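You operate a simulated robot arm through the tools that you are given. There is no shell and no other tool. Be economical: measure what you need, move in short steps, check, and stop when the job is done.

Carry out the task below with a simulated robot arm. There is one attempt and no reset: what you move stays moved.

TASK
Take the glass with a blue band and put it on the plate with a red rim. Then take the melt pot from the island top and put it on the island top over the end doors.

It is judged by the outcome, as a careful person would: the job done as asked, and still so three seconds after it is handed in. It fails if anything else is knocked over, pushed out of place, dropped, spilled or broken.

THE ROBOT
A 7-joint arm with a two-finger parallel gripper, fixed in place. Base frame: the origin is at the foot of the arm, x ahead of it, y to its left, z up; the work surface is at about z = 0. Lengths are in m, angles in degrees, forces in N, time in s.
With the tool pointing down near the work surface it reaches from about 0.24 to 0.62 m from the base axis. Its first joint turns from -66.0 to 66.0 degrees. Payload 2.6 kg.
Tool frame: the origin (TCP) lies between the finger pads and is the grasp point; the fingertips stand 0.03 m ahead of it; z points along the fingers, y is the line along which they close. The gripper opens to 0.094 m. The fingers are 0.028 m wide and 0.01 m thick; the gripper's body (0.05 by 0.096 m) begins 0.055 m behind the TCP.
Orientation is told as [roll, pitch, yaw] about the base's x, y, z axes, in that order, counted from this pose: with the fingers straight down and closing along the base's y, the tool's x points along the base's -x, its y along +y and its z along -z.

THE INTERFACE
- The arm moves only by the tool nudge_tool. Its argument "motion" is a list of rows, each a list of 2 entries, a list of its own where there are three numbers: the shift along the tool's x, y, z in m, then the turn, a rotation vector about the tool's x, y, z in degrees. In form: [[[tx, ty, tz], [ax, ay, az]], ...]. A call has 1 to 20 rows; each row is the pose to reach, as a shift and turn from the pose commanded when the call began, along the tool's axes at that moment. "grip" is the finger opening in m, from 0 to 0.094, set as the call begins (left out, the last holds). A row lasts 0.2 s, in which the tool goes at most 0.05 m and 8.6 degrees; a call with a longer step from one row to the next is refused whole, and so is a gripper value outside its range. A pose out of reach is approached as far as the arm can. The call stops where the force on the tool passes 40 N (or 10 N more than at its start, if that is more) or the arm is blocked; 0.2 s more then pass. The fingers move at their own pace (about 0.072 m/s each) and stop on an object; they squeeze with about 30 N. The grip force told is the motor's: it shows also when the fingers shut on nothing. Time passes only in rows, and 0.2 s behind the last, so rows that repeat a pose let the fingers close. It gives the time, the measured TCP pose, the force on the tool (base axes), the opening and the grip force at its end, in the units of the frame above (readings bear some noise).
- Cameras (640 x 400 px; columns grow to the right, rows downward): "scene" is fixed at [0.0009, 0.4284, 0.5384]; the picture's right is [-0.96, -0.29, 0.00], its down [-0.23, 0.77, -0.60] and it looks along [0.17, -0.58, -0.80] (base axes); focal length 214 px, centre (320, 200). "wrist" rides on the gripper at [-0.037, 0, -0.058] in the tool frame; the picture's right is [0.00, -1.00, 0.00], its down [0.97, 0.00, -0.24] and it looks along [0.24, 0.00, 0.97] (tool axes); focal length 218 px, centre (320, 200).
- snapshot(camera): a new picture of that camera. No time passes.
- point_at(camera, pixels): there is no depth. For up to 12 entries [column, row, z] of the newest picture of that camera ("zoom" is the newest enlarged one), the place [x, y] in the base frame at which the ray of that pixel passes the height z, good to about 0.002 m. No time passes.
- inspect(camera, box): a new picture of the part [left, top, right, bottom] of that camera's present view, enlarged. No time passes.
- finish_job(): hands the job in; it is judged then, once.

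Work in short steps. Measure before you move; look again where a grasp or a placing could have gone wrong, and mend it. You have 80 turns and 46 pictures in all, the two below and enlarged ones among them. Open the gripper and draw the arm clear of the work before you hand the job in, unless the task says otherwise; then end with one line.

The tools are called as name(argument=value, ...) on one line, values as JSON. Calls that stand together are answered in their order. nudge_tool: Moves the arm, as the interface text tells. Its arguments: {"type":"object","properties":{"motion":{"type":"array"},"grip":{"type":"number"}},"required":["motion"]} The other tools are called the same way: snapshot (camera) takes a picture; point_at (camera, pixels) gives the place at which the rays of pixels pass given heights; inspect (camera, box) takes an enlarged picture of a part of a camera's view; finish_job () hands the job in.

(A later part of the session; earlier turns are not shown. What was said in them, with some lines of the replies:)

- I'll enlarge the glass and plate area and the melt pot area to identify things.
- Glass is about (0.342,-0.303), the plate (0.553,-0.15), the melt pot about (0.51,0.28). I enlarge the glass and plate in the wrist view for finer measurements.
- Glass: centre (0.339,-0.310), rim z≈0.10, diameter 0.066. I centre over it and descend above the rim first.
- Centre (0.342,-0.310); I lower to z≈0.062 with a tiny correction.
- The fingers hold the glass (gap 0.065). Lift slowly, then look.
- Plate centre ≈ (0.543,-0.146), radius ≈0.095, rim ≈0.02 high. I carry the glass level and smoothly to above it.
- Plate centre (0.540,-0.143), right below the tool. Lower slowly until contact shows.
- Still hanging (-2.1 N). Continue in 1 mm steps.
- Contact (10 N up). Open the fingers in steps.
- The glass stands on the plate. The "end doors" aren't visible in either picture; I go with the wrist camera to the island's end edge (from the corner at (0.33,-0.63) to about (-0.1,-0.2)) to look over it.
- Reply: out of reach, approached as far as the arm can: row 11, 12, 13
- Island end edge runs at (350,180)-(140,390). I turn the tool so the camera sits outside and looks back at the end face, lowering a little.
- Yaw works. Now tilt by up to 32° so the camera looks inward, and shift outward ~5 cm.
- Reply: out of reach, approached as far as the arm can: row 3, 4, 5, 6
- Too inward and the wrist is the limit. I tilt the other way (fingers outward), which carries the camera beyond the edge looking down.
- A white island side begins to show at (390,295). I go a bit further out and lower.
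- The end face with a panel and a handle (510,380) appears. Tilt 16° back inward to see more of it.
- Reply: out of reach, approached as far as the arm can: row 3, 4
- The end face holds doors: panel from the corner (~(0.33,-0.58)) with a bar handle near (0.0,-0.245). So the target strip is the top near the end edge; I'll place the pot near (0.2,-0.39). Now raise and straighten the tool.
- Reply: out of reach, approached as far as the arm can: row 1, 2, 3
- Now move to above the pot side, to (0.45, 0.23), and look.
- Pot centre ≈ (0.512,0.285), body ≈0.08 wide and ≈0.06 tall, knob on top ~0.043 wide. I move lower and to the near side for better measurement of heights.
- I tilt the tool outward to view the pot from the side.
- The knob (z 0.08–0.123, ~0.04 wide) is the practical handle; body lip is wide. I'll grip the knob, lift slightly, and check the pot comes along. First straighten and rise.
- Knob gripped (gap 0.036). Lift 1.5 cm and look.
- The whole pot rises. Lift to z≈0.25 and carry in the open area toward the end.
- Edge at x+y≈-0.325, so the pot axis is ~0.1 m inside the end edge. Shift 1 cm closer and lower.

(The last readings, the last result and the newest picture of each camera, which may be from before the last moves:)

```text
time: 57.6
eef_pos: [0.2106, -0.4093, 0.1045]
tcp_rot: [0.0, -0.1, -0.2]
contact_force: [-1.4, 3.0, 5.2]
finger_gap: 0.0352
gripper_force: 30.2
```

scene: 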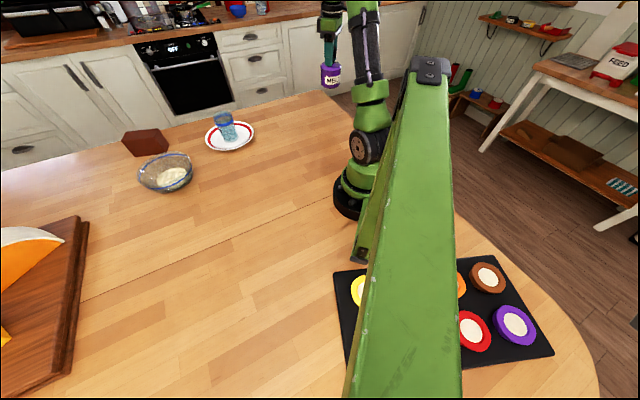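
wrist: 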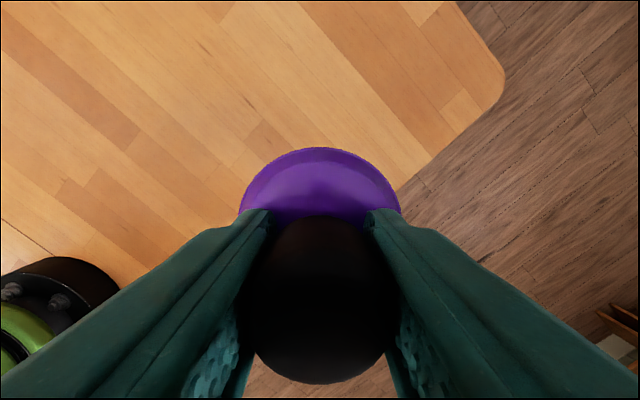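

Touchdown. Release and rise.

nudge_tool(motion=[[[0, 0, 0], [0, 0, 0]], [[0, 0, 0], [0, 0, 0]], [[0, 0, 0], [0, 0, 0]], [[0, 0, 0], [0, 0, 0]]], grip=0.09)

nudge_tool(motion=[[[0, 0, -0.01], [0, 0, 0]], [[0, 0, -0.04], [0, 0, 0]], [[0, 0, -0.08], [0, 0, 0]], [[0, 0, -0.12], [0, 0, 0]], [[-0.03, 0.02, -0.15], [0, 0, 0]], [[-0.06, 0.06, -0.17], [0, 0, 0]], [[-0.09, 0.1, -0.18], [0, 0, 0]], [[-0.12, 0.14, -0.18], [0, 0, 0]], [[-0.14, 0.18, -0.18], [0, 0, 0]], [[-0.15, 0.22, -0.18], [0, 0, 0]], [[-0.15, 0.25, -0.18], [0, 0, 0]], [[-0.15, 0.25, -0.18], [0, 0, 0]]])

snapshot(camera="scene")

snapshot(camera="wrist")

```text
time: 58.6
eef_pos: [0.2105, -0.4091, 0.1039]
tcp_rot: [0.0, -0.2, -0.1]
contact_force: [0.5, 0.9, 0.2]
finger_gap: 0.0901
gripper_force: 0.0
```

```text
refused: row 6 steps farther than a row can; nothing moved
```

```text
14 pictures are left
```

scene: 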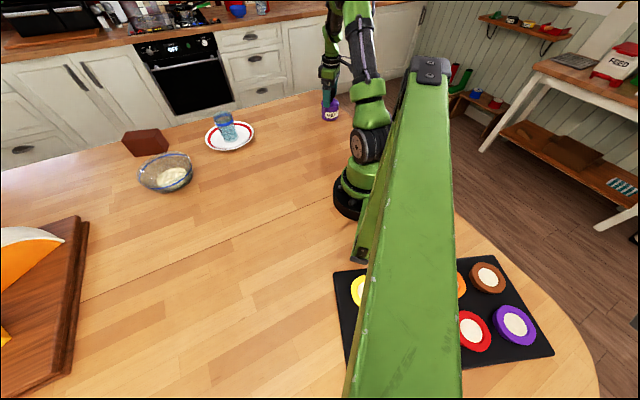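

```text
13 pictures are left
```

wrist: 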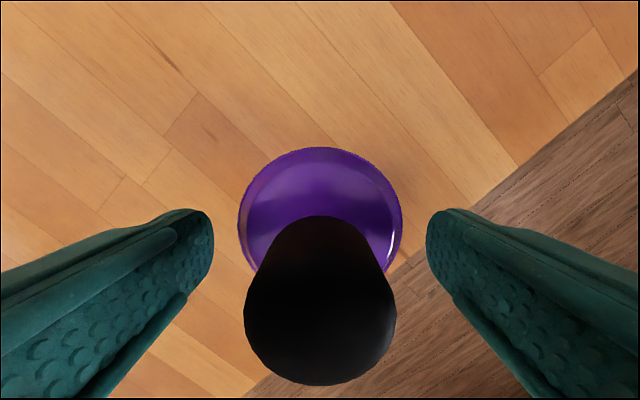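

The retreat was refused (step too long); I rise with shorter steps.

nudge_tool(motion=[[[0, 0, -0.01], [0, 0, 0]], [[0, 0, -0.04], [0, 0, 0]], [[0, 0, -0.08], [0, 0, 0]], [[0, 0, -0.12], [0, 0, 0]], [[-0.02, 0.02, -0.15], [0, 0, 0]], [[-0.045, 0.05, -0.165], [0, 0, 0]], [[-0.07, 0.08, -0.175], [0, 0, 0]], [[-0.095, 0.11, -0.175], [0, 0, 0]], [[-0.11, 0.14, -0.175], [0, 0, 0]], [[-0.12, 0.16, -0.175], [0, 0, 0]], [[-0.12, 0.16, -0.175], [0, 0, 0]]])

snapshot(camera="wrist")

inspect(camera="scene", box=[190, 60, 390, 180])

```text
time: 61.0
eef_pos: [0.331, -0.2506, 0.2804]
tcp_rot: [0.1, -0.1, -0.1]
contact_force: [-0.4, 0.6, -0.1]
finger_gap: 0.0901
gripper_force: 0.1
```

```text
12 pictures are left
```

wrist: 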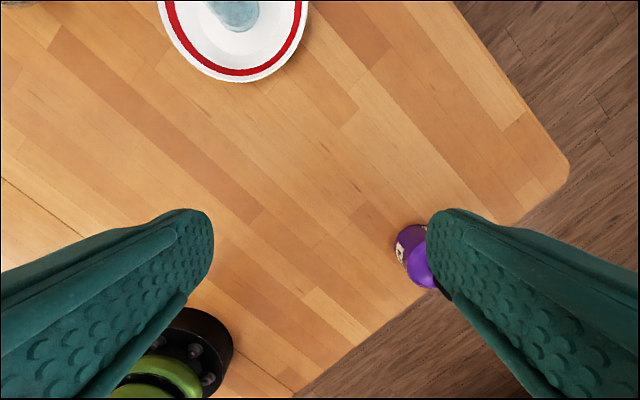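

```text
3.20 times, centred on (290, 120) of scene
```

zoom: 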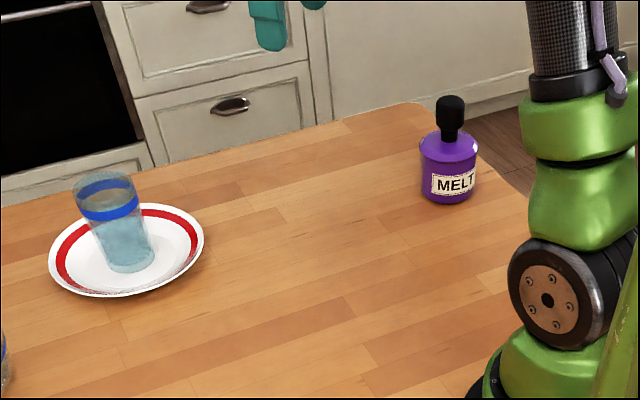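

Both the glass on the plate and the pot by the end edge stand upright, and the arm is clear. Handing in.

finish_job()

```text
The job is handed in.
```

I put the blue-banded glass upright on the red-rimmed plate and stood the melt pot on the island top about 0.1 m in from the end edge. It is over the first of what I took to be the end doors: I could see only one door panel and its handle on that face. Nothing else was moved, and the arm is open and clear.
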